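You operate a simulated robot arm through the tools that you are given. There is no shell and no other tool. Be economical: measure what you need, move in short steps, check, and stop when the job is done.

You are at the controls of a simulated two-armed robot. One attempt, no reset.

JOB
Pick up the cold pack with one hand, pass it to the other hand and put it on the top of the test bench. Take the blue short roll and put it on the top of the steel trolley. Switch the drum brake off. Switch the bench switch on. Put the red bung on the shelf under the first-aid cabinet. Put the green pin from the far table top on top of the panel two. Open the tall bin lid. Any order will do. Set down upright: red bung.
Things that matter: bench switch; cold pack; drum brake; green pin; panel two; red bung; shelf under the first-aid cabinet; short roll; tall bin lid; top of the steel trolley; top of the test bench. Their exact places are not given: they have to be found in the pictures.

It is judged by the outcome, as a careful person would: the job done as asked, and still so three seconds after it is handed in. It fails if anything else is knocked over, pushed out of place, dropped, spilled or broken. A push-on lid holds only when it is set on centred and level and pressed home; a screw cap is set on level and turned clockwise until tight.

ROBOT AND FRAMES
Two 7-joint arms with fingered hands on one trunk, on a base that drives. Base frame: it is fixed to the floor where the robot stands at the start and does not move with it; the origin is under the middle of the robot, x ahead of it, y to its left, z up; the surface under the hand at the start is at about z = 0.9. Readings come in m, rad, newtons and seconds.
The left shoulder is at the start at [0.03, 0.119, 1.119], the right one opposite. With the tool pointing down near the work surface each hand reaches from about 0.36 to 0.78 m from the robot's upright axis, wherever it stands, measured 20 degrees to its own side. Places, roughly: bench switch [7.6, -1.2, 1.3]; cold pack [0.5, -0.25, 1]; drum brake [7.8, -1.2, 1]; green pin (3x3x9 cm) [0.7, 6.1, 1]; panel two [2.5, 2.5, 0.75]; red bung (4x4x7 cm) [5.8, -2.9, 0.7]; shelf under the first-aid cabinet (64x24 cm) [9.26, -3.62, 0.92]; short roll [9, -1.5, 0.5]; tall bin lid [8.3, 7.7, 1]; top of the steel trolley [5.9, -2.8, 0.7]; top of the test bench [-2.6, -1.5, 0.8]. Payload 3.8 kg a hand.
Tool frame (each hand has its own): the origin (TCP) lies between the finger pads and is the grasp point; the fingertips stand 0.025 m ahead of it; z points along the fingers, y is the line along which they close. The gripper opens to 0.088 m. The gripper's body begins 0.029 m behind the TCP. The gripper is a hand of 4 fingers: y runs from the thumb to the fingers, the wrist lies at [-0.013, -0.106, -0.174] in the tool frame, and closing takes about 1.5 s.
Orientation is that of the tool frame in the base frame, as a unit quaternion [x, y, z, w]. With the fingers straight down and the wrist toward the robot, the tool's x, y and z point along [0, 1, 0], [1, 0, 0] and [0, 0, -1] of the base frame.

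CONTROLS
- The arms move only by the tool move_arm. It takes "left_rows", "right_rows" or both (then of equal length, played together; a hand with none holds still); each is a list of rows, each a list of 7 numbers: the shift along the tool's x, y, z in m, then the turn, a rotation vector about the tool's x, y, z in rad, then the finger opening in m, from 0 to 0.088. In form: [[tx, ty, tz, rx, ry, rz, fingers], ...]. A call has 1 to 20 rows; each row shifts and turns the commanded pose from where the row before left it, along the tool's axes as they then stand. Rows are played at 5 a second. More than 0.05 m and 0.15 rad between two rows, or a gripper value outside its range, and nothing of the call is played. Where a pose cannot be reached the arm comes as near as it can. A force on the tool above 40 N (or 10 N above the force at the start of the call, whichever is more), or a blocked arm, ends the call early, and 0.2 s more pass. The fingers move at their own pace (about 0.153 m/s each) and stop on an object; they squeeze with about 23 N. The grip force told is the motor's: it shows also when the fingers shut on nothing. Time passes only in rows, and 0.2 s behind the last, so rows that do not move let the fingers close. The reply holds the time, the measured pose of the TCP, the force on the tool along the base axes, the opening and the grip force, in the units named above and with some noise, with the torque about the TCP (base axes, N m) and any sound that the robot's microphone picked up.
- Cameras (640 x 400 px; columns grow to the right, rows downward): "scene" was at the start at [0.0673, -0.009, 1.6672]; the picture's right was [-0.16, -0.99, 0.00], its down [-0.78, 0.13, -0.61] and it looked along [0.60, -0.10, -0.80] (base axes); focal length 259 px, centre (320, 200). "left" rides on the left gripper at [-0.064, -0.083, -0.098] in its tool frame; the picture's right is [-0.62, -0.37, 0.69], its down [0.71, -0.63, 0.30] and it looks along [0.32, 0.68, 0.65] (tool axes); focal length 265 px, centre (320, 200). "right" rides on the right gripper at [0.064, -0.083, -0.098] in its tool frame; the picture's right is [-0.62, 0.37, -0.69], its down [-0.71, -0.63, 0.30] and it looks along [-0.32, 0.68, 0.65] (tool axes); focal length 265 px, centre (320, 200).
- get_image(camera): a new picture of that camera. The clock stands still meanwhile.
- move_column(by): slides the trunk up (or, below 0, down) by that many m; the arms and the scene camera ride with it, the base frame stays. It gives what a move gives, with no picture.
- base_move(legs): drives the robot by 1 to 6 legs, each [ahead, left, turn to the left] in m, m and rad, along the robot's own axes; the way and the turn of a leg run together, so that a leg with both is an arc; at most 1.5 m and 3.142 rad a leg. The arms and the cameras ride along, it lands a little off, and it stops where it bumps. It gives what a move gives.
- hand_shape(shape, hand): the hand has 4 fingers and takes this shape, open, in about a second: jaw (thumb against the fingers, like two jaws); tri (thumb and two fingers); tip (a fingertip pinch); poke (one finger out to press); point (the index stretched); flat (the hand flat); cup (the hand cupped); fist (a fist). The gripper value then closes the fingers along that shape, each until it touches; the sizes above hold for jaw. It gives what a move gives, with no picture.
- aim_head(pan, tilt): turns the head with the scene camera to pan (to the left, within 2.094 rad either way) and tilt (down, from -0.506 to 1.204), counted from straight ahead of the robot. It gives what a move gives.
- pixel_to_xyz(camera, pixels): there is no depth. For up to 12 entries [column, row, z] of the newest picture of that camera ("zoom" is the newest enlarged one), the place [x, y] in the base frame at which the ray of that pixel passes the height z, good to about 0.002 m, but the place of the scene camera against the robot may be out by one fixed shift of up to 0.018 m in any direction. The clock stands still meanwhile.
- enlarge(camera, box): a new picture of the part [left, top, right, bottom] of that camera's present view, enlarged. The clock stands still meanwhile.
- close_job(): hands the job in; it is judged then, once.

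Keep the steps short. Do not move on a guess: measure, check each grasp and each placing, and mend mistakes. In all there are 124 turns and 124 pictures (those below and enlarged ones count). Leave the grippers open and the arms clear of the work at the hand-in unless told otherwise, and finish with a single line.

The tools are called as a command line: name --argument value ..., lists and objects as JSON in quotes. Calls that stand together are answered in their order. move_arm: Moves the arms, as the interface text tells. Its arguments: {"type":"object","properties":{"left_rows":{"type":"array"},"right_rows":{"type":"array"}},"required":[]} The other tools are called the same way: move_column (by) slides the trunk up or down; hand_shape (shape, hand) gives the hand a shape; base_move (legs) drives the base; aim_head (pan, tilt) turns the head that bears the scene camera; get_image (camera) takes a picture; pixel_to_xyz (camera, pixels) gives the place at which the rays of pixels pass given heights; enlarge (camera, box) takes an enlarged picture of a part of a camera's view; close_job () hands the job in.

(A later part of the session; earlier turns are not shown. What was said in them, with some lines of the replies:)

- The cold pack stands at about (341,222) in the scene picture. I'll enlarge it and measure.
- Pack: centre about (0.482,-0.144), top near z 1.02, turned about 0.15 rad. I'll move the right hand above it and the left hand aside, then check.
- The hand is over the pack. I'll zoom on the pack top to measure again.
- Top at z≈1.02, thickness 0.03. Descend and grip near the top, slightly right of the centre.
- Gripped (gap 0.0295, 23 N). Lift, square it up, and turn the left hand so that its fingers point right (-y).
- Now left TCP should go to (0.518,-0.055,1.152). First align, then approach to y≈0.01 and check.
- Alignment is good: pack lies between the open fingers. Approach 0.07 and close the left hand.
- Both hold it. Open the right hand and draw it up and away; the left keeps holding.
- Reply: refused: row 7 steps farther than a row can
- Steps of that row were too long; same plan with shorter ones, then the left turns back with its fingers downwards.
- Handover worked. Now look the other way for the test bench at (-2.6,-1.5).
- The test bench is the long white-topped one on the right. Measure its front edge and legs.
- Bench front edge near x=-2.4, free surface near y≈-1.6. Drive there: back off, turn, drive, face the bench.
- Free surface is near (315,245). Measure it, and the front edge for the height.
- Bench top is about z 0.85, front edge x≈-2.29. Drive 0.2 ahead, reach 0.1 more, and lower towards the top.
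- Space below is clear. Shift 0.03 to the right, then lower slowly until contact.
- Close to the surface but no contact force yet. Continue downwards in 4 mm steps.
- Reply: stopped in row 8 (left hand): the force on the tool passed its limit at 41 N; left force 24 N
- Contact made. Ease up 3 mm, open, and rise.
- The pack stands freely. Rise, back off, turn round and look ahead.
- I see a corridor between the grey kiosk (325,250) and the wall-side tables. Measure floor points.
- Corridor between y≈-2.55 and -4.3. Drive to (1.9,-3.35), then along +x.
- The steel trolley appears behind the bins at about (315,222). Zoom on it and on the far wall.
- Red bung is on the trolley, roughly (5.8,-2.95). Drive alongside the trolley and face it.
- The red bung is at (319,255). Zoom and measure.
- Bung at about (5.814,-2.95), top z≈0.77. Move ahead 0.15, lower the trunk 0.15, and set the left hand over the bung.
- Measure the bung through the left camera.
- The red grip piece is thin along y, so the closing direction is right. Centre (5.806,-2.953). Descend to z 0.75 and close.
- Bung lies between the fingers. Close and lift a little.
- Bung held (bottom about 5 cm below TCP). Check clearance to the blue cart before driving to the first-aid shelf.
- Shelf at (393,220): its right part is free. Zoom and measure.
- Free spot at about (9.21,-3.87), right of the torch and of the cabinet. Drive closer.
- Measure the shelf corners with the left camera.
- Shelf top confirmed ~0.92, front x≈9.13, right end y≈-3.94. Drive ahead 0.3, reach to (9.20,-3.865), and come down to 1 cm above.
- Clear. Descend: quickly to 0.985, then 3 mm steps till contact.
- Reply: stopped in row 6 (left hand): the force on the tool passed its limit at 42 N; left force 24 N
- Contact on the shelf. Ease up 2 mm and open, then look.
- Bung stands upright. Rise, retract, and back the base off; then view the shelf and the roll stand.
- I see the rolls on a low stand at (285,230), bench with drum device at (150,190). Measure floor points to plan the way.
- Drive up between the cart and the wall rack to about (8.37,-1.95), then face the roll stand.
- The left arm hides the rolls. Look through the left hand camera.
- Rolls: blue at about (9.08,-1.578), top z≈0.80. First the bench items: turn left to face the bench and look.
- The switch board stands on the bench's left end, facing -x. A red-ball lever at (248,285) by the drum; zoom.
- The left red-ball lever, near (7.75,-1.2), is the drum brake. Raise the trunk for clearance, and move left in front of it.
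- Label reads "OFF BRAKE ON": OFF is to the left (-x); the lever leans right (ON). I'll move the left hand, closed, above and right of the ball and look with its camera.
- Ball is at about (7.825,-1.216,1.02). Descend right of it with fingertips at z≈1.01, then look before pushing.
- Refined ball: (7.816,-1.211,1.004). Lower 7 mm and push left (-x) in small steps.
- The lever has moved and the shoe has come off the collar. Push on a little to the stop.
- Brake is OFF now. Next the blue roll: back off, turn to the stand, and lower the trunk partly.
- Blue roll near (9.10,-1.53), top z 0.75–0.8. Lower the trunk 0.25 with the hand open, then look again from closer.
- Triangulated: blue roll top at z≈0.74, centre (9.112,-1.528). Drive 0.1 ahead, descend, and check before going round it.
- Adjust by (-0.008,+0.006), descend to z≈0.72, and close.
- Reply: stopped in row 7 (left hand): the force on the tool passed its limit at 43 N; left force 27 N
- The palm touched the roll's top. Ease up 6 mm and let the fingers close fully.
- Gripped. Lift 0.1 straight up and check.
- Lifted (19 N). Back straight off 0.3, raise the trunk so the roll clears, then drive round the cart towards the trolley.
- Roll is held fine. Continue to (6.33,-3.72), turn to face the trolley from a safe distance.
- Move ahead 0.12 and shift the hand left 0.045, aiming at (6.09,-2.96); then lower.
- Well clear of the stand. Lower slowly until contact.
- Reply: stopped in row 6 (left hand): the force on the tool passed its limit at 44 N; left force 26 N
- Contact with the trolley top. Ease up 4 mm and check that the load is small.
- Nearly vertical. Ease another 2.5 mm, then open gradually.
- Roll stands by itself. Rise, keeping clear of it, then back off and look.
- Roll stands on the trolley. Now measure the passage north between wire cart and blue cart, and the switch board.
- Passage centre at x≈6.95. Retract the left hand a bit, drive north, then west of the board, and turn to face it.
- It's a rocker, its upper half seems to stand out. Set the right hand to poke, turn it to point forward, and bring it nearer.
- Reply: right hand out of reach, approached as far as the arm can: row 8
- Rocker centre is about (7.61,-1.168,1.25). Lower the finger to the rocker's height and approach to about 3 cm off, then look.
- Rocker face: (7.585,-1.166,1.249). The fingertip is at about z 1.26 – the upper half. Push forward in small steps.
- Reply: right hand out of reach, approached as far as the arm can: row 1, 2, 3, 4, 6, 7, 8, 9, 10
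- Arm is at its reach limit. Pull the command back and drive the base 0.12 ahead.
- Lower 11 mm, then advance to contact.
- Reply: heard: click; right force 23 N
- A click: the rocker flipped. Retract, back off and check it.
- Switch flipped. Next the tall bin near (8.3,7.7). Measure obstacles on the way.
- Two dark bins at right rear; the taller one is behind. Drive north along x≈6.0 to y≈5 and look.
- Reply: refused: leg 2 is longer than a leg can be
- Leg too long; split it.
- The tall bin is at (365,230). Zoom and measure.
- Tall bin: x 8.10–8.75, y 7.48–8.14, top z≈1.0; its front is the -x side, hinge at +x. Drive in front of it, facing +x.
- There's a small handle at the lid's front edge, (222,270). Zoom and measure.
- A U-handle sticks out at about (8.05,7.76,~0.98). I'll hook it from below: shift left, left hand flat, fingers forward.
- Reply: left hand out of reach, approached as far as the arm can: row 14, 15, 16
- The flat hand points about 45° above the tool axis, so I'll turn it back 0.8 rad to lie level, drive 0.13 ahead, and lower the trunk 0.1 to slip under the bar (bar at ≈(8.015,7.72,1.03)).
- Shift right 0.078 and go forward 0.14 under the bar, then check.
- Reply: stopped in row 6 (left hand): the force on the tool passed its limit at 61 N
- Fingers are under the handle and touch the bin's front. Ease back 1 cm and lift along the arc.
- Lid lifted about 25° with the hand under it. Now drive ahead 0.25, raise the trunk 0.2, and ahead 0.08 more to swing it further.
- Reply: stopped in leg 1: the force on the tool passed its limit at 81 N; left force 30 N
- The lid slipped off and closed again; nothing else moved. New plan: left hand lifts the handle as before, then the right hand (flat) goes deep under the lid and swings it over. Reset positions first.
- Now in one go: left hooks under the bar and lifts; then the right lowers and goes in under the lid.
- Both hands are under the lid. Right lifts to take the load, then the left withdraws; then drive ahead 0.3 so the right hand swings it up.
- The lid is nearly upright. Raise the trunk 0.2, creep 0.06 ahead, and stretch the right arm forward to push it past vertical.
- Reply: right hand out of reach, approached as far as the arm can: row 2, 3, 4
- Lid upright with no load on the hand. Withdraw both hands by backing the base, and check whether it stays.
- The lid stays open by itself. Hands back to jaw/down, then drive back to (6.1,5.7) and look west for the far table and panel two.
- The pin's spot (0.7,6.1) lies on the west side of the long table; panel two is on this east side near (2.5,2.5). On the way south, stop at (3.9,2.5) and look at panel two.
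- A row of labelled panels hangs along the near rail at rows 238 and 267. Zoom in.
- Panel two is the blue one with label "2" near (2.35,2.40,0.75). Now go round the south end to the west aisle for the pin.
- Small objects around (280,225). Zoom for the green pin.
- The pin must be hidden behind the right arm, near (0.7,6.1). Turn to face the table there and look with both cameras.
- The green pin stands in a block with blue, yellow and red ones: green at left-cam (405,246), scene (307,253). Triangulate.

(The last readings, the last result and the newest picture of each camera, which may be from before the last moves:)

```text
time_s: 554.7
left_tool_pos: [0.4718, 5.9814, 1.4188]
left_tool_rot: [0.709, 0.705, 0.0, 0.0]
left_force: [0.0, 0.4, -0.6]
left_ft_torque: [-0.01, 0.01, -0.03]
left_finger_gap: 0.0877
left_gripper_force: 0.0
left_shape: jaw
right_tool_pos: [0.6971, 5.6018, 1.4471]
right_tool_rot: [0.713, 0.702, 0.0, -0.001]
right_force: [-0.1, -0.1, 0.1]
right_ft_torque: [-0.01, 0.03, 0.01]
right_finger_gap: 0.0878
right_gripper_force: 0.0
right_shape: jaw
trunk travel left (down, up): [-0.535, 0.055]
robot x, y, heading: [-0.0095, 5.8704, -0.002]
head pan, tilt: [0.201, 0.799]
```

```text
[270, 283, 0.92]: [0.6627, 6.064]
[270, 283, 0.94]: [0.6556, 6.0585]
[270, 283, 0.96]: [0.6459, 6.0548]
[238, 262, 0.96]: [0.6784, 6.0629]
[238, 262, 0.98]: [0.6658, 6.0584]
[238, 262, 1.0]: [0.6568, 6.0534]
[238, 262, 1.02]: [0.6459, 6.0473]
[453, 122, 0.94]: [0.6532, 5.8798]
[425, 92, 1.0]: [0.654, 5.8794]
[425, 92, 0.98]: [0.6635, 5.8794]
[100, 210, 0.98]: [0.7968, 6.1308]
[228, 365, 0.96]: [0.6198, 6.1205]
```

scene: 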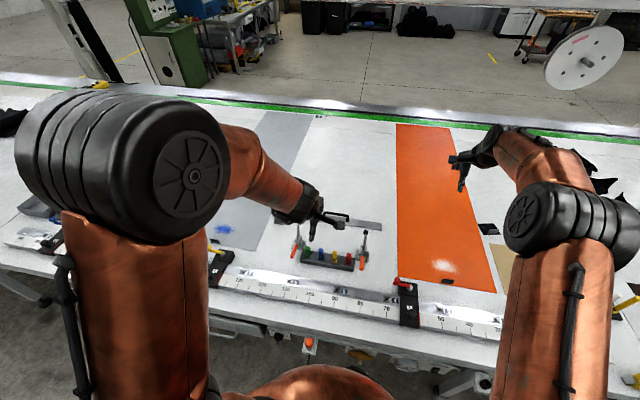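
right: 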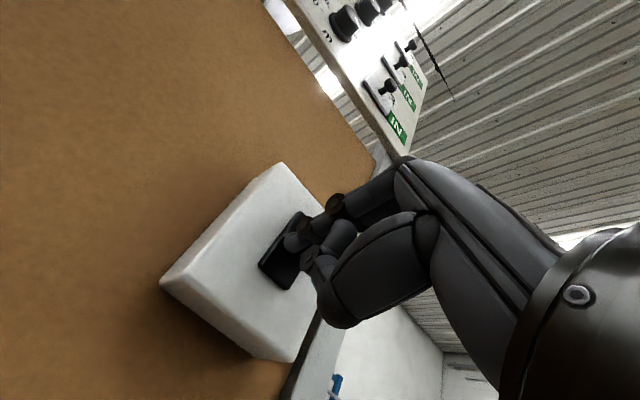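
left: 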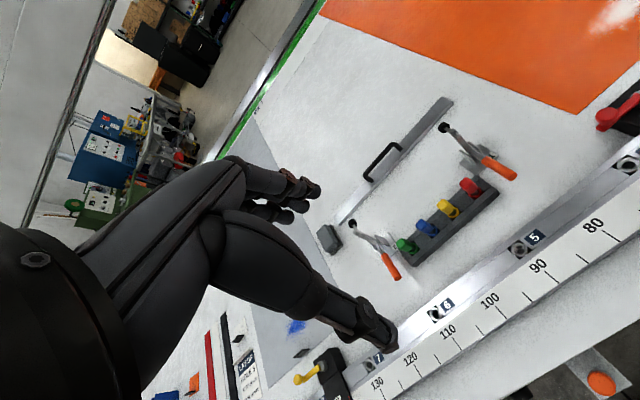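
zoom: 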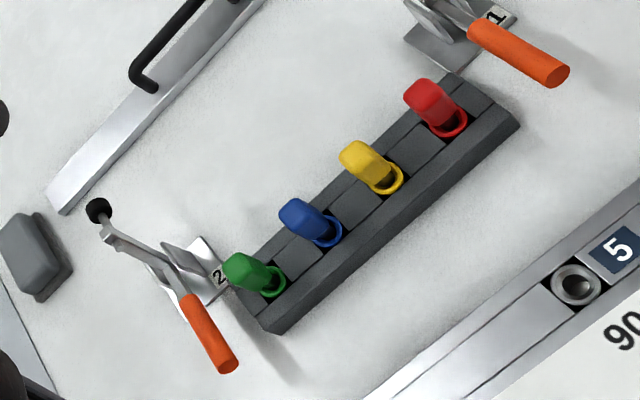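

Green pin axis ≈(0.656,6.056), top z≈1.00. Lower the trunk 0.25 and bring the left hand above it, then check.

move_column --by -0.25

move_arm --left_rows '[[0.015, 0.037, 0, 0, 0, 0, 0.088], [0.015, 0.037, 0, 0, 0, 0, 0.088], [0.015, 0.037, 0, 0, 0, 0, 0.088], [0.015, 0.037, 0, 0, 0, 0, 0.088], [0.015, 0.036, 0.02, 0, 0, 0, 0.088], [0, 0, 0.04, 0, 0, 0, 0.088], [0, 0, 0.03, 0, 0, 0, 0.088], [0, 0, 0, 0, 0, 0, 0.088]]'

get_image --camera "left"

```text
time_s: 557.2
left_tool_pos: [0.4716, 5.9808, 1.1694]
left_tool_rot: [0.71, 0.704, -0.001, -0.001]
left_force: [0.2, 0.3, -0.6]
left_ft_torque: [-0.02, -0.01, -0.02]
left_finger_gap: 0.0878
left_gripper_force: 0.1
left_shape: jaw
right_tool_pos: [0.6987, 5.6012, 1.1966]
right_tool_rot: [0.712, 0.702, 0.001, 0.0]
right_force: [0.8, 0.0, -0.4]
right_ft_torque: [-0.03, 0.0, 0.02]
right_finger_gap: 0.0879
right_gripper_force: 0.1
right_shape: jaw
trunk travel left (down, up): [-0.285, 0.305]
robot x, y, heading: [-0.0035, 5.8729, -0.0]
head pan, tilt: [0.201, 0.799]
```

```text
time_s: 559.0
left_tool_pos: [0.6582, 6.0539, 1.079]
left_tool_rot: [0.71, 0.704, 0.0, 0.0]
left_force: [0.6, 0.5, 0.1]
left_ft_torque: [-0.02, -0.03, 0.01]
left_finger_gap: 0.088
left_gripper_force: 0.1
left_shape: jaw
right_tool_pos: [0.6986, 5.6017, 1.1974]
right_tool_rot: [0.712, 0.702, 0.0, -0.001]
right_force: [0.2, -0.7, -0.2]
right_ft_torque: [0.04, -0.01, 0.03]
right_finger_gap: 0.0878
right_gripper_force: 0.0
right_shape: jaw
trunk travel left (down, up): [-0.285, 0.305]
robot x, y, heading: [-0.0072, 5.871, 0.002]
head pan, tilt: [0.201, 0.799]
```

```text
5 pictures are left
```

left: 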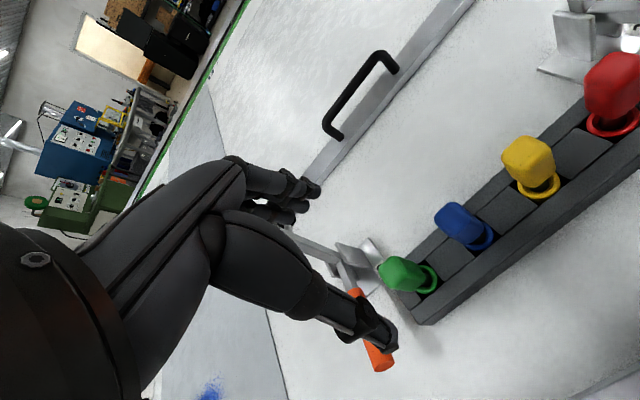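

Nearly centred (pin is ~5 mm nearer). Shift, descend to z 0.98 and close, then pull up 3 cm gently.

move_arm --left_rows '[[0, -0.005, 0.03, 0, 0, 0, 0.088], [0, 0, 0.03, 0, 0, 0, 0.088], [0, 0, 0.025, 0, 0, 0, 0.088], [0, 0, 0.015, 0, 0, 0, 0.088], [0, 0, 0, 0, 0, 0, 0.0], [0, 0, 0, 0, 0, 0, 0.0], [0, 0, 0, 0, 0, 0, 0.0], [0, 0, 0, 0, 0, 0, 0.0], [0, 0, 0, 0, 0, 0, 0.0], [0, 0, 0, 0, 0, 0, 0.0], [0, 0, 0, 0, 0, 0, 0.0], [0, 0, 0, 0, 0, 0, 0.0], [0, 0, -0.01, 0, 0, 0, 0.0], [0, 0, -0.01, 0, 0, 0, 0.0], [0, 0, -0.01, 0, 0, 0, 0.0]]'

```text
time_s: 562.2
left_tool_pos: [0.651, 6.0542, 1.0092]
left_tool_rot: [0.71, 0.704, -0.001, -0.001]
left_force: [-0.7, -0.5, -0.3]
left_ft_torque: [0.02, 0.0, -0.01]
left_finger_gap: 0.0177
left_gripper_force: 22.8
left_shape: jaw
right_tool_pos: [0.6969, 5.603, 1.1974]
right_tool_rot: [0.713, 0.702, 0.001, 0.0]
right_force: [1.3, 0.4, 0.3]
right_ft_torque: [-0.03, 0.01, -0.05]
right_finger_gap: 0.0879
right_gripper_force: 0.1
right_shape: jaw
trunk travel left (down, up): [-0.285, 0.305]
robot x, y, heading: [-0.0072, 5.8715, -0.004]
head pan, tilt: [0.201, 0.799]
```

Gripped (gap 0.018). Lift on 0.16 and check.

move_arm --left_rows '[[0, 0, -0.02, 0, 0, 0, 0.0], [0, 0, -0.03, 0, 0, 0, 0.0], [0, 0, -0.04, 0, 0, 0, 0.0], [0, 0, -0.04, 0, 0, 0, 0.0], [0, -0.02, -0.04, 0, 0, 0, 0.0], [0, -0.04, 0, 0, 0, 0, 0.0], [0, -0.04, 0, 0, 0, 0, 0.0], [0, 0, 0, 0, 0, 0, 0.0]]'

get_image --camera "left"

```text
time_s: 564.0
left_tool_pos: [0.5532, 6.0557, 1.1796]
left_tool_rot: [0.71, 0.704, -0.001, -0.001]
left_force: [0.5, 0.8, -0.8]
left_ft_torque: [0.0, -0.01, 0.01]
left_finger_gap: 0.017
left_gripper_force: 22.7
left_shape: jaw
right_tool_pos: [0.6995, 5.6023, 1.1964]
right_tool_rot: [0.712, 0.702, 0.0, -0.001]
right_force: [-0.2, 0.0, -0.5]
right_ft_torque: [-0.03, 0.01, 0.0]
right_finger_gap: 0.0877
right_gripper_force: 0.1
right_shape: jaw
trunk travel left (down, up): [-0.285, 0.305]
robot x, y, heading: [-0.0039, 5.8727, -0.002]
head pan, tilt: [0.201, 0.799]
```

```text
4 pictures are left
```

left: 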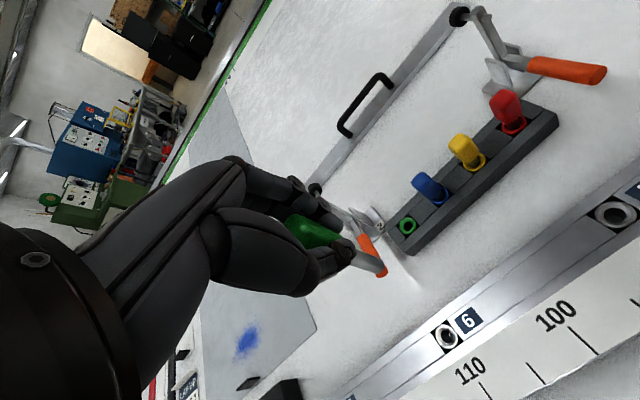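

Pin is held. Drive back the same way round the south end.

base_move --legs '[[-0.35, 0, 0], [0, 0, -1.57], [1.5, 0, 0], [1.5, 0, 0], [1.5, 0, 0], [1.5, 0, 0]]'

base_move --legs '[[1.13, 0, 0], [0, 0, 0.77]]'

```text
time_s: 598.0
left_tool_pos: [-0.0676, -0.6432, 1.1788]
left_tool_rot: [1.0, 0.008, -0.001, -0.001]
left_force: [0.4, 0.7, -0.4]
left_ft_torque: [0.02, 0.0, -0.01]
left_finger_gap: 0.0166
left_gripper_force: 22.8
left_shape: jaw
right_tool_pos: [-0.5161, -0.7994, 1.1971]
right_tool_rot: [1.0, 0.004, 0.0, -0.001]
right_force: [0.4, 0.7, 0.9]
right_ft_torque: [-0.02, -0.01, 0.0]
right_finger_gap: 0.0877
right_gripper_force: 0.1
right_shape: jaw
trunk travel left (down, up): [-0.285, 0.305]
robot x, y, heading: [-0.2643, -0.0886, -1.549]
head pan, tilt: [0.201, 0.799]
```

```text
time_s: 605.8
left_tool_pos: [0.2908, -1.4871, 1.1785]
left_tool_rot: [0.923, 0.384, -0.001, 0.0]
left_force: [-0.6, 1.2, -0.5]
left_ft_torque: [-0.02, 0.02, -0.02]
left_finger_gap: 0.0165
left_gripper_force: 23.4
left_shape: jaw
right_tool_pos: [0.0778, -1.9111, 1.1968]
right_tool_rot: [0.924, 0.382, 0.0, -0.001]
right_force: [-0.4, 1.0, 0.4]
right_ft_torque: [-0.02, -0.01, -0.01]
right_finger_gap: 0.0877
right_gripper_force: 0.1
right_shape: jaw
trunk travel left (down, up): [-0.285, 0.305]
robot x, y, heading: [-0.2388, -1.2282, -0.779]
head pan, tilt: [0.201, 0.799]
```

base_move --legs '[[0, 0, -0.05], [1.47, 0, 0], [1.47, 0, 0], [0, 0, 1.16], [1.0, 0, 0], [1.0, 0, 0]]'

base_move --legs '[[0, 0, 1.24]]'

```text
time_s: 633.1
left_tool_pos: [4.1495, -2.406, 1.1789]
left_tool_rot: [0.589, 0.808, 0.0, -0.001]
left_force: [-0.6, -0.1, 0.4]
left_ft_torque: [0.03, -0.01, -0.04]
left_finger_gap: 0.0165
left_gripper_force: 23.2
left_shape: jaw
right_tool_pos: [4.43, -2.7912, 1.1971]
right_tool_rot: [0.592, 0.806, 0.0, 0.0]
right_force: [-0.5, -0.5, 0.1]
right_ft_torque: [-0.01, 0.01, 0.04]
right_finger_gap: 0.0876
right_gripper_force: 0.0
right_shape: jaw
trunk travel left (down, up): [-0.285, 0.305]
robot x, y, heading: [3.6783, -2.7566, 0.319]
head pan, tilt: [0.201, 0.799]
```

```text
time_s: 636.6
left_tool_pos: [3.4901, -2.1978, 1.1792]
left_tool_rot: [0.003, 1.0, -0.002, 0.0]
left_force: [-0.2, 0.1, -0.9]
left_ft_torque: [-0.01, 0.0, -0.01]
left_finger_gap: 0.0162
left_gripper_force: 23.1
left_shape: jaw
right_tool_pos: [3.9425, -2.0523, 1.1965]
right_tool_rot: [0.006, 1.0, 0.0, 0.0]
right_force: [1.2, -0.2, -0.2]
right_ft_torque: [0.02, 0.02, 0.01]
right_finger_gap: 0.0878
right_gripper_force: 0.1
right_shape: jaw
trunk travel left (down, up): [-0.285, 0.305]
robot x, y, heading: [3.6748, -2.7573, 1.568]
head pan, tilt: [0.201, 0.799]
```

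base_move --legs '[[1.5, 0, 0], [1.5, 0, 0], [1.5, 0, 0], [0.85, 0, 0], [0, 0, 1.573], [0.45, 0, 0]]'

get_image --camera "left"

```text
time_s: 668.3
left_tool_pos: [2.6634, 2.341, 1.1795]
left_tool_rot: [0.724, -0.69, 0.001, -0.001]
left_force: [-0.2, -0.6, -1.0]
left_ft_torque: [-0.02, -0.01, -0.02]
left_finger_gap: 0.0165
left_gripper_force: 22.7
left_shape: jaw
right_tool_pos: [2.4925, 2.7868, 1.1979]
right_tool_rot: [0.721, -0.693, 0.001, 0.0]
right_force: [0.3, 0.7, 0.2]
right_ft_torque: [0.01, 0.02, 0.01]
right_finger_gap: 0.0877
right_gripper_force: 0.1
right_shape: jaw
trunk travel left (down, up): [-0.285, 0.305]
robot x, y, heading: [3.2148, 2.5546, -3.09]
head pan, tilt: [0.201, 0.799]
```

```text
3 pictures are left
```

left: 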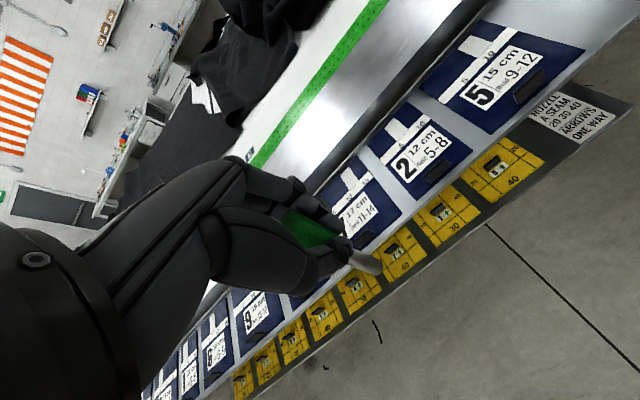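

Panel 2 is at (417,155) in the left camera. Measure its corners at candidate heights.

pixel_to_xyz --camera "left" --pixels '[[367, 148, 0.75], [408, 107, 0.75], [472, 160, 0.75], [425, 201, 0.75], [417, 155, 0.7], [417, 155, 0.75], [417, 155, 0.8], [437, 171, 0.75], [440, 95, 0.8], [600, 65, 0.75], [335, 190, 0.75], [500, 205, 0.6]]'

```text
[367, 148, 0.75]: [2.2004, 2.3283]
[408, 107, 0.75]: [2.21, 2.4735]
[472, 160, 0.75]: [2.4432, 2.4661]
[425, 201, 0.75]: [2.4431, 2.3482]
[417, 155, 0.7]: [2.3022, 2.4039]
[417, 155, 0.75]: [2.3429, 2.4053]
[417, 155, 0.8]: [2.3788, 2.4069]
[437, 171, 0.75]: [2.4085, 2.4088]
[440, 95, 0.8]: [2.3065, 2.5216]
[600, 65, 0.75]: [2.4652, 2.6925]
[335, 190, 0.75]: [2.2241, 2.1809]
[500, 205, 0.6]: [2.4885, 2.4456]
```

Panels slope down towards me, so I'll lay the pin sideways on panel two (centre ≈(2.34,2.405)), above its black block. Drive 0.27 ahead, raise the right hand, tilt the left hand 70° sideways.

base_move --legs '[[0.27, 0, 0]]'

move_arm --left_rows '[[-0.02, 0.02, 0, 0, 0, 0, 0.0], [-0.02, 0.02, 0, 0, 0, 0, 0.0], [-0.015, 0.02, 0, 0, 0, 0, 0.0], [0, 0, 0, 0, -0.1356, 0, 0.0], [0, 0, 0, 0, -0.1356, 0, 0.0], [0, 0, 0, 0, -0.1356, 0, 0.0], [0, 0, 0, 0, -0.1356, 0, 0.0], [0, 0, 0, 0, -0.1356, 0, 0.0], [0, 0, 0, 0, -0.1356, 0, 0.0], [0, 0, 0, 0, -0.1356, 0, 0.0], [0, 0, 0, 0, -0.1356, 0, 0.0], [0, 0, 0, 0, -0.1356, 0, 0.0], [0, 0, 0, 0, 0, 0, 0.0]]' --right_rows '[[0, -0.02, -0.04, 0, 0, 0, 0.088], [0, -0.02, -0.04, 0, 0, 0, 0.088], [0, -0.02, -0.04, 0, 0, 0, 0.088], [0, -0.02, -0.04, 0, 0, 0, 0.088], [0, -0.04, -0.02, 0, 0, 0, 0.088], [0, -0.04, 0, 0, 0, 0, 0.088], [0, 0, 0, 0, 0, 0, 0.088], [0, 0, 0, 0, 0, 0, 0.088], [0, 0, 0, 0, 0, 0, 0.088], [0, 0, 0, 0, 0, 0, 0.088], [0, 0, 0, 0, 0, 0, 0.088], [0, 0, 0, 0, 0, 0, 0.088], [0, 0, 0, 0, 0, 0, 0.088]]'

move_column --by -0.25

get_image --camera "left"

```text
time_s: 670.2
left_tool_pos: [2.3908, 2.331, 1.179]
left_tool_rot: [0.722, -0.691, 0.001, -0.001]
left_force: [-0.2, 0.0, -0.5]
left_ft_torque: [0.04, -0.03, 0.02]
left_finger_gap: 0.0164
left_gripper_force: 23.4
left_shape: jaw
right_tool_pos: [2.2231, 2.7751, 1.1972]
right_tool_rot: [0.719, -0.695, 0.001, 0.0]
right_force: [-0.5, 0.7, -0.4]
right_ft_torque: [0.0, -0.02, 0.04]
right_finger_gap: 0.0878
right_gripper_force: 0.0
right_shape: jaw
trunk travel left (down, up): [-0.285, 0.305]
robot x, y, heading: [2.9429, 2.5462, -3.09]
head pan, tilt: [0.201, 0.799]
```

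```text
time_s: 673.0
left_tool_pos: [2.3297, 2.3828, 1.1797]
left_tool_rot: [0.592, -0.566, -0.414, -0.396]
left_force: [0.1, 0.3, -1.0]
left_ft_torque: [-0.02, -0.01, 0.03]
left_finger_gap: 0.0162
left_gripper_force: 22.8
left_shape: jaw
right_tool_pos: [2.3847, 2.7819, 1.3767]
right_tool_rot: [0.72, -0.694, 0.001, 0.001]
right_force: [0.0, 0.3, 0.6]
right_ft_torque: [0.04, 0.01, -0.03]
right_finger_gap: 0.088
right_gripper_force: 0.1
right_shape: jaw
trunk travel left (down, up): [-0.285, 0.305]
robot x, y, heading: [2.9408, 2.5471, -3.095]
head pan, tilt: [0.201, 0.799]
```

```text
time_s: 675.6
left_tool_pos: [2.33, 2.3831, 0.93]
left_tool_rot: [0.593, -0.566, -0.414, -0.397]
left_force: [-0.3, 1.1, -0.6]
left_ft_torque: [0.02, -0.01, 0.02]
left_finger_gap: 0.0163
left_gripper_force: 23.5
left_shape: jaw
right_tool_pos: [2.3847, 2.7806, 1.1253]
right_tool_rot: [0.72, -0.694, 0.001, 0.001]
right_force: [0.0, 0.0, -0.2]
right_ft_torque: [0.01, 0.02, 0.02]
right_finger_gap: 0.0878
right_gripper_force: 0.0
right_shape: jaw
trunk travel left (down, up): [-0.035, 0.555]
robot x, y, heading: [2.9377, 2.5427, -3.101]
head pan, tilt: [0.201, 0.799]
```

```text
2 pictures are left
```

left: 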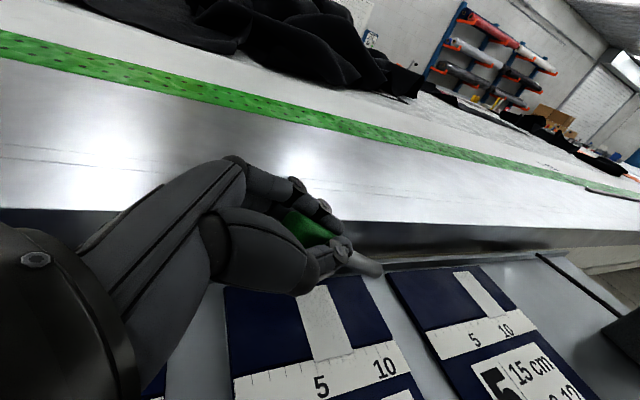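

Panel 2 is under the hand (label scale "5 10" at left). Verify its edges in this view.

pixel_to_xyz --camera "left" --pixels '[[228, 290, 0.75], [228, 290, 0.79], [365, 277, 0.75], [365, 277, 0.79], [412, 375, 0.75], [412, 375, 0.71], [232, 375, 0.75], [232, 375, 0.71], [390, 275, 0.79], [500, 255, 0.88], [460, 270, 0.79], [395, 265, 0.83]]'

```text
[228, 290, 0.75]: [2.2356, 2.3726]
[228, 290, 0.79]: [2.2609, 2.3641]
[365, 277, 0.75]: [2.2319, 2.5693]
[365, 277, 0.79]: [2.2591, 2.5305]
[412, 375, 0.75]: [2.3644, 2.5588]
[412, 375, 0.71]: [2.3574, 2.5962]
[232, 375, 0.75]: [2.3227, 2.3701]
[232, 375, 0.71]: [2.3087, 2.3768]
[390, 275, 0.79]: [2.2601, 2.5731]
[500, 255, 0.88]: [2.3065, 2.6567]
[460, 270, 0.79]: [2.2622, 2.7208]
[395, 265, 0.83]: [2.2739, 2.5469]
```

Combined views put panel two at x 2.31–2.44, y 2.35–2.46, z ≈0.8–0.86. Shift back 4.5 cm to its middle and lower gently, feeling for contact.

move_arm --left_rows '[[0, -0.0225, 0, 0, 0, 0, 0.0], [0, -0.0225, 0, 0, 0, 0, 0.0], [0.0188, 0, 0.0069, 0, 0, 0, 0.0], [0.0094, 0, 0.0034, 0, 0, 0, 0.0], [0.0038, 0, 0.0014, 0, 0, 0, 0.0], [0.0038, 0, 0.0014, 0, 0, 0, 0.0], [0.0038, 0, 0.0014, 0, 0, 0, 0.0], [0.0038, 0, 0.0014, 0, 0, 0, 0.0], [0.0038, 0, 0.0014, 0, 0, 0, 0.0], [0.0038, 0, 0.0014, 0, 0, 0, 0.0]]'

```text
time_s: 677.9
left_tool_pos: [2.3734, 2.3861, 0.8858]
left_tool_rot: [0.587, -0.568, -0.42, -0.396]
left_force: [0.7, -2.6, 15.1]
left_ft_torque: [0.34, 0.09, -0.01]
left_finger_gap: 0.0175
left_gripper_force: 23.1
left_shape: jaw
right_tool_pos: [2.3848, 2.7811, 1.1252]
right_tool_rot: [0.72, -0.694, 0.001, 0.001]
right_force: [-0.2, -0.1, -0.1]
right_ft_torque: [0.01, -0.01, -0.02]
right_finger_gap: 0.0877
right_gripper_force: 0.0
right_shape: jaw
trunk travel left (down, up): [-0.035, 0.555]
robot x, y, heading: [2.9349, 2.5423, -3.094]
head pan, tilt: [0.201, 0.799]
stopped in row 10 (left hand): the force on the tool passed its limit at 41 N (the readings are from after the stop); the commanded pose is now the measured one
```

Contact at TCP z 0.886, so the panel is flat at about z 0.856. Tilt the pin flatter (0.18 rad), lower 9 mm, then open part-way.

move_arm --left_rows '[[-0.002, 0, 0, 0, -0.09, 0, 0.0], [0, 0, 0, 0, -0.09, 0, 0.0], [0.004, 0, 0.0007, 0, 0, 0, 0.0], [0.003, 0, 0.0005, 0, 0, 0, 0.0], [0, 0, 0, 0, 0, 0, 0.0]]'

```text
time_s: 679.1
left_tool_pos: [2.3741, 2.3889, 0.8941]
left_tool_rot: [0.543, -0.536, -0.476, -0.437]
left_force: [-0.1, -0.4, -1.0]
left_ft_torque: [0.0, 0.0, 0.02]
left_finger_gap: 0.0168
left_gripper_force: 23.1
left_shape: jaw
right_tool_pos: [2.3905, 2.7848, 1.1287]
right_tool_rot: [0.72, -0.694, 0.0, 0.004]
right_force: [0.3, 0.6, 0.0]
right_ft_torque: [0.03, 0.0, 0.0]
right_finger_gap: 0.0879
right_gripper_force: 0.1
right_shape: jaw
trunk travel left (down, up): [-0.035, 0.555]
robot x, y, heading: [2.9407, 2.5417, -3.091]
head pan, tilt: [0.201, 0.799]
```

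No load now; lower again in 3 mm steps till touch.

move_arm --left_rows '[[0.006, 0, 0.001, 0, 0, 0, 0.0], [0.003, 0, 0.0005, 0, 0, 0, 0.0], [0.003, 0, 0.0005, 0, 0, 0, 0.0], [0.0025, 0, 0.0004, 0, 0, 0, 0.0], [0.0025, 0, 0.0004, 0, 0, 0, 0.0], [0.002, 0, 0.0004, 0, 0, 0, 0.0]]'

```text
time_s: 680.7
left_tool_pos: [2.3716, 2.3905, 0.9038]
left_tool_rot: [-0.531, 0.548, 0.489, 0.423]
left_force: [0.4, -0.3, -1.1]
left_ft_torque: [0.01, -0.01, 0.02]
left_finger_gap: 0.0166
left_gripper_force: 23.2
left_shape: jaw
right_tool_pos: [2.3927, 2.7855, 1.129]
right_tool_rot: [0.72, -0.694, -0.001, 0.006]
right_force: [-0.2, 0.1, 0.7]
right_ft_torque: [0.03, 0.01, 0.02]
right_finger_gap: 0.0877
right_gripper_force: 0.1
right_shape: jaw
trunk travel left (down, up): [-0.035, 0.555]
robot x, y, heading: [2.9425, 2.5424, -3.09]
head pan, tilt: [0.201, 0.799]
stopped in row 6 (left hand): the arm was blocked; the commanded pose is now the measured one
```

The arm behind the hand was blocked by the shelf, so lying it sideways is not possible. The panel is flat, so I'll set the pin down upright: raise the trunk 0.1 and turn the hand back to vertical.

move_column --by 0.12

move_arm --left_rows '[[0, 0, 0, 0.0072, 0.1403, -0.0063, 0.0], [0, 0, 0, 0.0072, 0.1403, -0.0063, 0.0], [0, 0, 0, 0.0072, 0.1403, -0.0063, 0.0], [0, 0, 0, 0.0072, 0.1403, -0.0063, 0.0], [0, 0, 0, 0.0072, 0.1403, -0.0063, 0.0], [0, 0, 0, 0.0072, 0.1403, -0.0063, 0.0], [0, 0, 0, 0.0072, 0.1403, -0.0063, 0.0], [0, 0, 0, 0.0072, 0.1403, -0.0063, 0.0], [0, 0, 0, 0.0072, 0.1403, -0.0063, 0.0], [0, 0, 0, 0.0072, 0.1403, -0.0063, 0.0], [-0.0145, -0.014, 0, 0, 0, 0, 0.0], [0, 0, 0, 0, 0, 0, 0.0]]'

get_image --camera "left"

```text
time_s: 682.2
left_tool_pos: [2.3667, 2.3837, 1.0021]
left_tool_rot: [0.54, -0.538, -0.481, -0.434]
left_force: [-0.4, -1.1, -0.5]
left_ft_torque: [0.01, 0.01, -0.01]
left_finger_gap: 0.017
left_gripper_force: 23.7
left_shape: jaw
right_tool_pos: [2.3841, 2.7813, 1.2454]
right_tool_rot: [0.72, -0.694, 0.001, -0.001]
right_force: [0.3, -0.4, -0.8]
right_ft_torque: [0.06, -0.01, 0.0]
right_finger_gap: 0.0878
right_gripper_force: 0.2
right_shape: jaw
trunk travel left (down, up): [-0.155, 0.435]
robot x, y, heading: [2.941, 2.5428, -3.098]
head pan, tilt: [0.201, 0.799]
```

```text
time_s: 684.8
left_tool_pos: [2.3791, 2.3993, 1.0018]
left_tool_rot: [0.723, -0.69, 0.012, -0.014]
left_force: [0.5, 1.0, 0.1]
left_ft_torque: [-0.01, -0.01, -0.03]
left_finger_gap: 0.0168
left_gripper_force: 23.1
left_shape: jaw
right_tool_pos: [2.3831, 2.7803, 1.2453]
right_tool_rot: [0.72, -0.694, 0.001, 0.0]
right_force: [0.9, 0.6, -0.7]
right_ft_torque: [-0.01, -0.02, 0.01]
right_finger_gap: 0.0879
right_gripper_force: 0.0
right_shape: jaw
trunk travel left (down, up): [-0.155, 0.435]
robot x, y, heading: [2.9445, 2.5446, -3.095]
head pan, tilt: [0.201, 0.799]
```

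```text
1 pictures are left
```

left: 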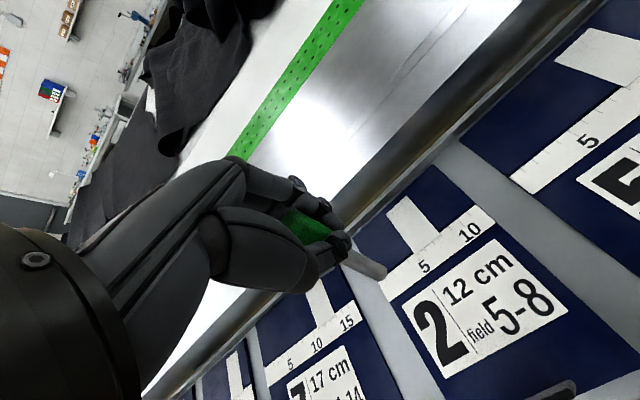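

The spot below the pin is on panel two, but near its far-left corner. Measure the middle of label "2".

pixel_to_xyz --camera "left" --pixels '[[485, 310, 0.856], [485, 310, 0.84], [430, 275, 0.856], [385, 272, 0.856], [460, 385, 0.856], [550, 275, 0.856], [560, 392, 0.856], [432, 170, 0.856], [345, 225, 0.856], [497, 240, 0.856]]'

```text
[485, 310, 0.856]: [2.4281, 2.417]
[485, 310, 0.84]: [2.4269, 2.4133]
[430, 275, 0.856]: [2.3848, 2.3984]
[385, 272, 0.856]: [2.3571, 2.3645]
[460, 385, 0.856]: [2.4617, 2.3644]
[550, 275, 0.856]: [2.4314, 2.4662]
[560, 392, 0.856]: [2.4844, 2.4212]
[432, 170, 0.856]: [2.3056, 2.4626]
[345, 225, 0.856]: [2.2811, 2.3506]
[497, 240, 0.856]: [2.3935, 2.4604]
```

Label centre (2.428,2.417). Move there, straighten the tilt, and lower slowly to contact.

move_arm --left_rows '[[-0.0155, -0.022, 0, -0.037, 0, 0, 0.0], [0, -0.023, 0, 0, 0, 0, 0.0], [0, 0, 0.027, 0, 0, 0, 0.0], [0, 0, 0.027, 0, 0, 0, 0.0], [0, 0, 0.003, 0, 0, 0, 0.0], [0, 0, 0.003, 0, 0, 0, 0.0], [0, 0, 0.003, 0, 0, 0, 0.0], [0, 0, 0.003, 0, 0, 0, 0.0], [0, 0, 0.003, 0, 0, 0, 0.0], [0, 0, 0.003, 0, 0, 0, 0.0], [0, 0, 0.003, 0, 0, 0, 0.0], [0, 0, 0.003, 0, 0, 0, 0.0], [0, 0, 0.003, 0, 0, 0, 0.0], [0, 0, 0.003, 0, 0, 0, 0.0], [0, 0, 0.003, 0, 0, 0, 0.0], [0, 0, 0.003, 0, 0, 0, 0.0], [0, 0, 0.003, 0, 0, 0, 0.0], [0, 0, 0.003, 0, 0, 0, 0.0]]'

```text
time_s: 688.0
left_tool_pos: [2.4191, 2.4187, 0.9233]
left_tool_rot: [0.724, -0.69, -0.011, 0.004]
left_force: [1.0, 1.7, 14.4]
left_ft_torque: [-0.09, -0.14, 0.01]
left_finger_gap: 0.0195
left_gripper_force: 23.0
left_shape: jaw
right_tool_pos: [2.3844, 2.7804, 1.2468]
right_tool_rot: [0.72, -0.694, 0.001, 0.002]
right_force: [-0.6, 1.1, -0.5]
right_ft_torque: [0.02, 0.0, -0.02]
right_finger_gap: 0.0879
right_gripper_force: 0.1
right_shape: jaw
trunk travel left (down, up): [-0.155, 0.435]
robot x, y, heading: [2.9421, 2.5431, -3.093]
head pan, tilt: [0.201, 0.799]
stopped in row 16 (left hand): the force on the tool passed its limit at 41 N (the readings are from after the stop); the commanded pose is now the measured one
5 turns are left
```

Contact exactly where expected (flat panel). Ease up 3 mm, open gently, wait, rise, and take the last picture.

move_arm --left_rows '[[0, 0, -0.0025, 0, 0, 0, 0.0], [0, 0, 0, 0, 0, 0, 0.0], [0, 0, 0, 0, 0, 0, 0.02], [0, 0, 0, 0, 0, 0, 0.028], [0, 0, 0, 0, 0, 0, 0.04], [0, 0, 0, 0, 0, 0, 0.06], [0, 0, 0, 0, 0, 0, 0.08], [0, 0, 0, 0, 0, 0, 0.088], [0, 0, 0, 0, 0, 0, 0.088], [0, 0, -0.02, 0, 0, 0, 0.088], [0, 0, -0.03, 0, 0, 0, 0.088], [0, 0, -0.03, 0, 0, 0, 0.088], [0, 0, -0.03, 0, 0, 0, 0.088], [0, 0, -0.03, 0, 0, 0, 0.088], [0, 0, 0, 0, 0, 0, 0.088]]'

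get_image --camera "left"

```text
time_s: 691.2
left_tool_pos: [2.4214, 2.4165, 1.0631]
left_tool_rot: [0.724, -0.69, -0.007, 0.003]
left_force: [-0.6, 0.0, -0.5]
left_ft_torque: [0.04, -0.02, 0.0]
left_finger_gap: 0.0874
left_gripper_force: 0.0
left_shape: jaw
right_tool_pos: [2.3833, 2.7798, 1.2458]
right_tool_rot: [0.72, -0.694, 0.002, -0.001]
right_force: [-0.5, -0.5, -0.8]
right_ft_torque: [0.03, -0.04, 0.02]
right_finger_gap: 0.088
right_gripper_force: 0.0
right_shape: jaw
trunk travel left (down, up): [-0.155, 0.435]
robot x, y, heading: [2.9405, 2.5433, -3.095]
head pan, tilt: [0.201, 0.799]
```

```text
0 pictures are left
4 turns are left
```

left: 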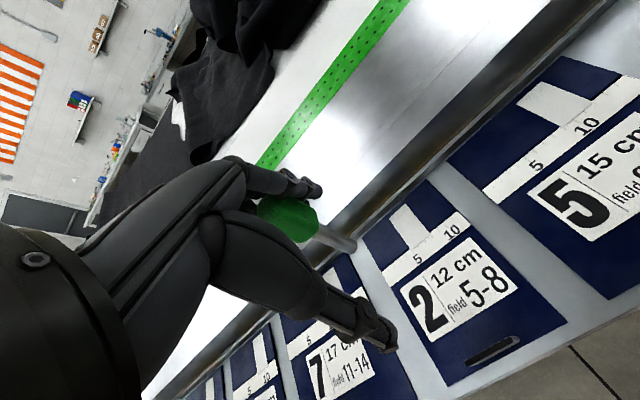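

The gripper reads open, but the picture shows the pin still clinging to the finger side of the hand, not on the panel. Lower it again until its tip touches panel two.

move_arm --left_rows '[[0, 0, 0.04, 0, 0, 0, 0.088], [0, 0, 0.04, 0, 0, 0, 0.088], [0, 0, 0.035, 0, 0, 0, 0.088], [0, 0, 0.01, 0, 0, 0, 0.088], [0, 0, 0.003, 0, 0, 0, 0.088], [0, 0, 0.003, 0, 0, 0, 0.088], [0, 0, 0.003, 0, 0, 0, 0.088], [0, 0, 0.003, 0, 0, 0, 0.088], [0, 0, 0.003, 0, 0, 0, 0.088], [0, 0, 0.002, 0, 0, 0, 0.088], [0, 0, 0.002, 0, 0, 0, 0.088], [0, 0, 0, 0, 0, 0, 0.088]]'

```text
time_s: 693.8
left_tool_pos: [2.4192, 2.4202, 0.9202]
left_tool_rot: [0.723, -0.69, -0.009, 0.005]
left_force: [-2.6, 0.7, 14.6]
left_ft_torque: [-0.22, 0.61, -0.07]
left_finger_gap: 0.0877
left_gripper_force: 0.0
left_shape: jaw
right_tool_pos: [2.3855, 2.7811, 1.2448]
right_tool_rot: [0.719, -0.695, 0.001, 0.001]
right_force: [-0.7, -0.2, -0.9]
right_ft_torque: [-0.02, 0.04, 0.02]
right_finger_gap: 0.0877
right_gripper_force: 0.1
right_shape: jaw
trunk travel left (down, up): [-0.155, 0.435]
robot x, y, heading: [2.9413, 2.5437, -3.097]
head pan, tilt: [0.201, 0.799]
3 turns are left
```

The contact torque shows the pin is wedged at the finger side with its tip on the panel. Ease 2 mm and straighten the fingers (flat) to let go of it, then rise a little.

move_arm --left_rows '[[0, 0, -0.002, 0, 0, 0, 0.088], [0, 0, 0, 0, 0, 0, 0.088]]'

hand_shape --hand "left" --shape "flat"

move_arm --left_rows '[[0, 0, 0, 0, 0, 0, 0.08], [0, 0, 0, 0, 0, 0, 0.08], [0, -0.005, -0.01, 0, 0, 0, 0.08], [0, -0.005, -0.01, 0, 0, 0, 0.08], [0, 0, -0.02, 0, 0, 0, 0.08], [0, 0, -0.02, 0, 0, 0, 0.08], [0, 0, 0, 0, 0, 0, 0.08]]'

```text
time_s: 694.4
left_tool_pos: [2.4206, 2.4172, 0.9203]
left_tool_rot: [0.723, -0.691, -0.007, 0.003]
left_force: [-2.2, 0.3, 10.2]
left_ft_torque: [-0.14, 0.46, -0.03]
left_finger_gap: 0.0878
left_gripper_force: 0.0
left_shape: jaw
right_tool_pos: [2.3855, 2.7816, 1.2443]
right_tool_rot: [0.72, -0.694, 0.001, 0.001]
right_force: [-0.1, 0.6, -0.4]
right_ft_torque: [0.01, 0.02, 0.03]
right_finger_gap: 0.0878
right_gripper_force: 0.0
right_shape: jaw
trunk travel left (down, up): [-0.155, 0.435]
robot x, y, heading: [2.9386, 2.5414, -3.095]
head pan, tilt: [0.201, 0.799]
```

```text
time_s: 695.3
left_tool_pos: [2.4203, 2.4163, 0.9194]
left_tool_rot: [0.723, -0.691, -0.007, 0.002]
left_force: [-0.3, 0.0, -0.3]
left_ft_torque: [0.01, 0.02, 0.01]
left_finger_gap: 0.0806
left_gripper_force: 0.0
left_shape: flat
right_tool_pos: [2.3846, 2.7812, 1.2444]
right_tool_rot: [0.72, -0.694, 0.001, -0.001]
right_force: [-0.6, -0.2, -0.1]
right_ft_torque: [0.05, 0.01, 0.0]
right_finger_gap: 0.0879
right_gripper_force: 0.0
right_shape: jaw
trunk travel left (down, up): [-0.155, 0.435]
robot x, y, heading: [2.9378, 2.544, -3.094]
head pan, tilt: [0.201, 0.799]
```

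```text
time_s: 696.9
left_tool_pos: [2.4293, 2.4184, 0.9798]
left_tool_rot: [0.724, -0.69, -0.007, 0.003]
left_force: [0.0, 0.2, 1.1]
left_ft_torque: [-0.01, -0.01, -0.02]
left_finger_gap: 0.0806
left_gripper_force: 0.1
left_shape: flat
right_tool_pos: [2.3835, 2.7792, 1.2459]
right_tool_rot: [0.72, -0.694, 0.001, 0.001]
right_force: [0.0, -0.2, 0.8]
right_ft_torque: [0.0, 0.03, 0.0]
right_finger_gap: 0.0876
right_gripper_force: 0.1
right_shape: jaw
trunk travel left (down, up): [-0.155, 0.435]
robot x, y, heading: [2.9389, 2.5425, -3.099]
head pan, tilt: [0.201, 0.799]
2 turns are left
```

The contact load vanished when the fingers straightened, so the pin has been let go. Rise straight up, back off, and open the hand normally.

move_arm --left_rows '[[0, 0, -0.03, 0, 0, 0, 0.08], [0, 0, -0.04, 0, 0, 0, 0.08], [0, 0, -0.04, 0, 0, 0, 0.08], [0, 0, -0.04, 0, 0, 0, 0.08], [0, 0, 0, 0, 0, 0, 0.08]]'

base_move --legs '[[-0.4, 0, 0]]'

```text
time_s: 698.1
left_tool_pos: [2.4337, 2.4177, 1.1291]
left_tool_rot: [0.724, -0.69, -0.008, 0.003]
left_force: [-0.3, 0.2, 0.1]
left_ft_torque: [-0.02, 0.02, -0.03]
left_finger_gap: 0.0805
left_gripper_force: 0.0
left_shape: flat
right_tool_pos: [2.3837, 2.7808, 1.2451]
right_tool_rot: [0.72, -0.694, 0.001, 0.0]
right_force: [0.3, -0.4, 0.6]
right_ft_torque: [0.0, -0.02, -0.01]
right_finger_gap: 0.0879
right_gripper_force: 0.0
right_shape: jaw
trunk travel left (down, up): [-0.155, 0.435]
robot x, y, heading: [2.9409, 2.5451, -3.097]
head pan, tilt: [0.201, 0.799]
```

```text
time_s: 700.6
left_tool_pos: [2.8291, 2.4329, 1.1292]
left_tool_rot: [0.726, -0.688, -0.006, 0.004]
left_force: [0.9, 0.4, -1.1]
left_ft_torque: [-0.03, 0.03, -0.04]
left_finger_gap: 0.0805
left_gripper_force: 0.1
left_shape: flat
right_tool_pos: [2.7777, 2.7968, 1.2462]
right_tool_rot: [0.722, -0.692, 0.0, 0.001]
right_force: [0.4, -0.2, 0.4]
right_ft_torque: [-0.01, 0.01, -0.01]
right_finger_gap: 0.0877
right_gripper_force: 0.0
right_shape: jaw
trunk travel left (down, up): [-0.155, 0.435]
robot x, y, heading: [3.3352, 2.5632, -3.087]
head pan, tilt: [0.201, 0.799]
1 turns are left
```

Hands are open and clear of the work; this is the last turn, so I hand the job in.

close_job

```text
The job is handed in.
```

I handed the job in with six of the seven tasks done and checked; the green pin on panel two is unconfirmed. The pin clung to the fingers at first. I lowered it onto the panel again and it seemed to let go when I straightened the hand, but I had no pictures left to see where it ended up.
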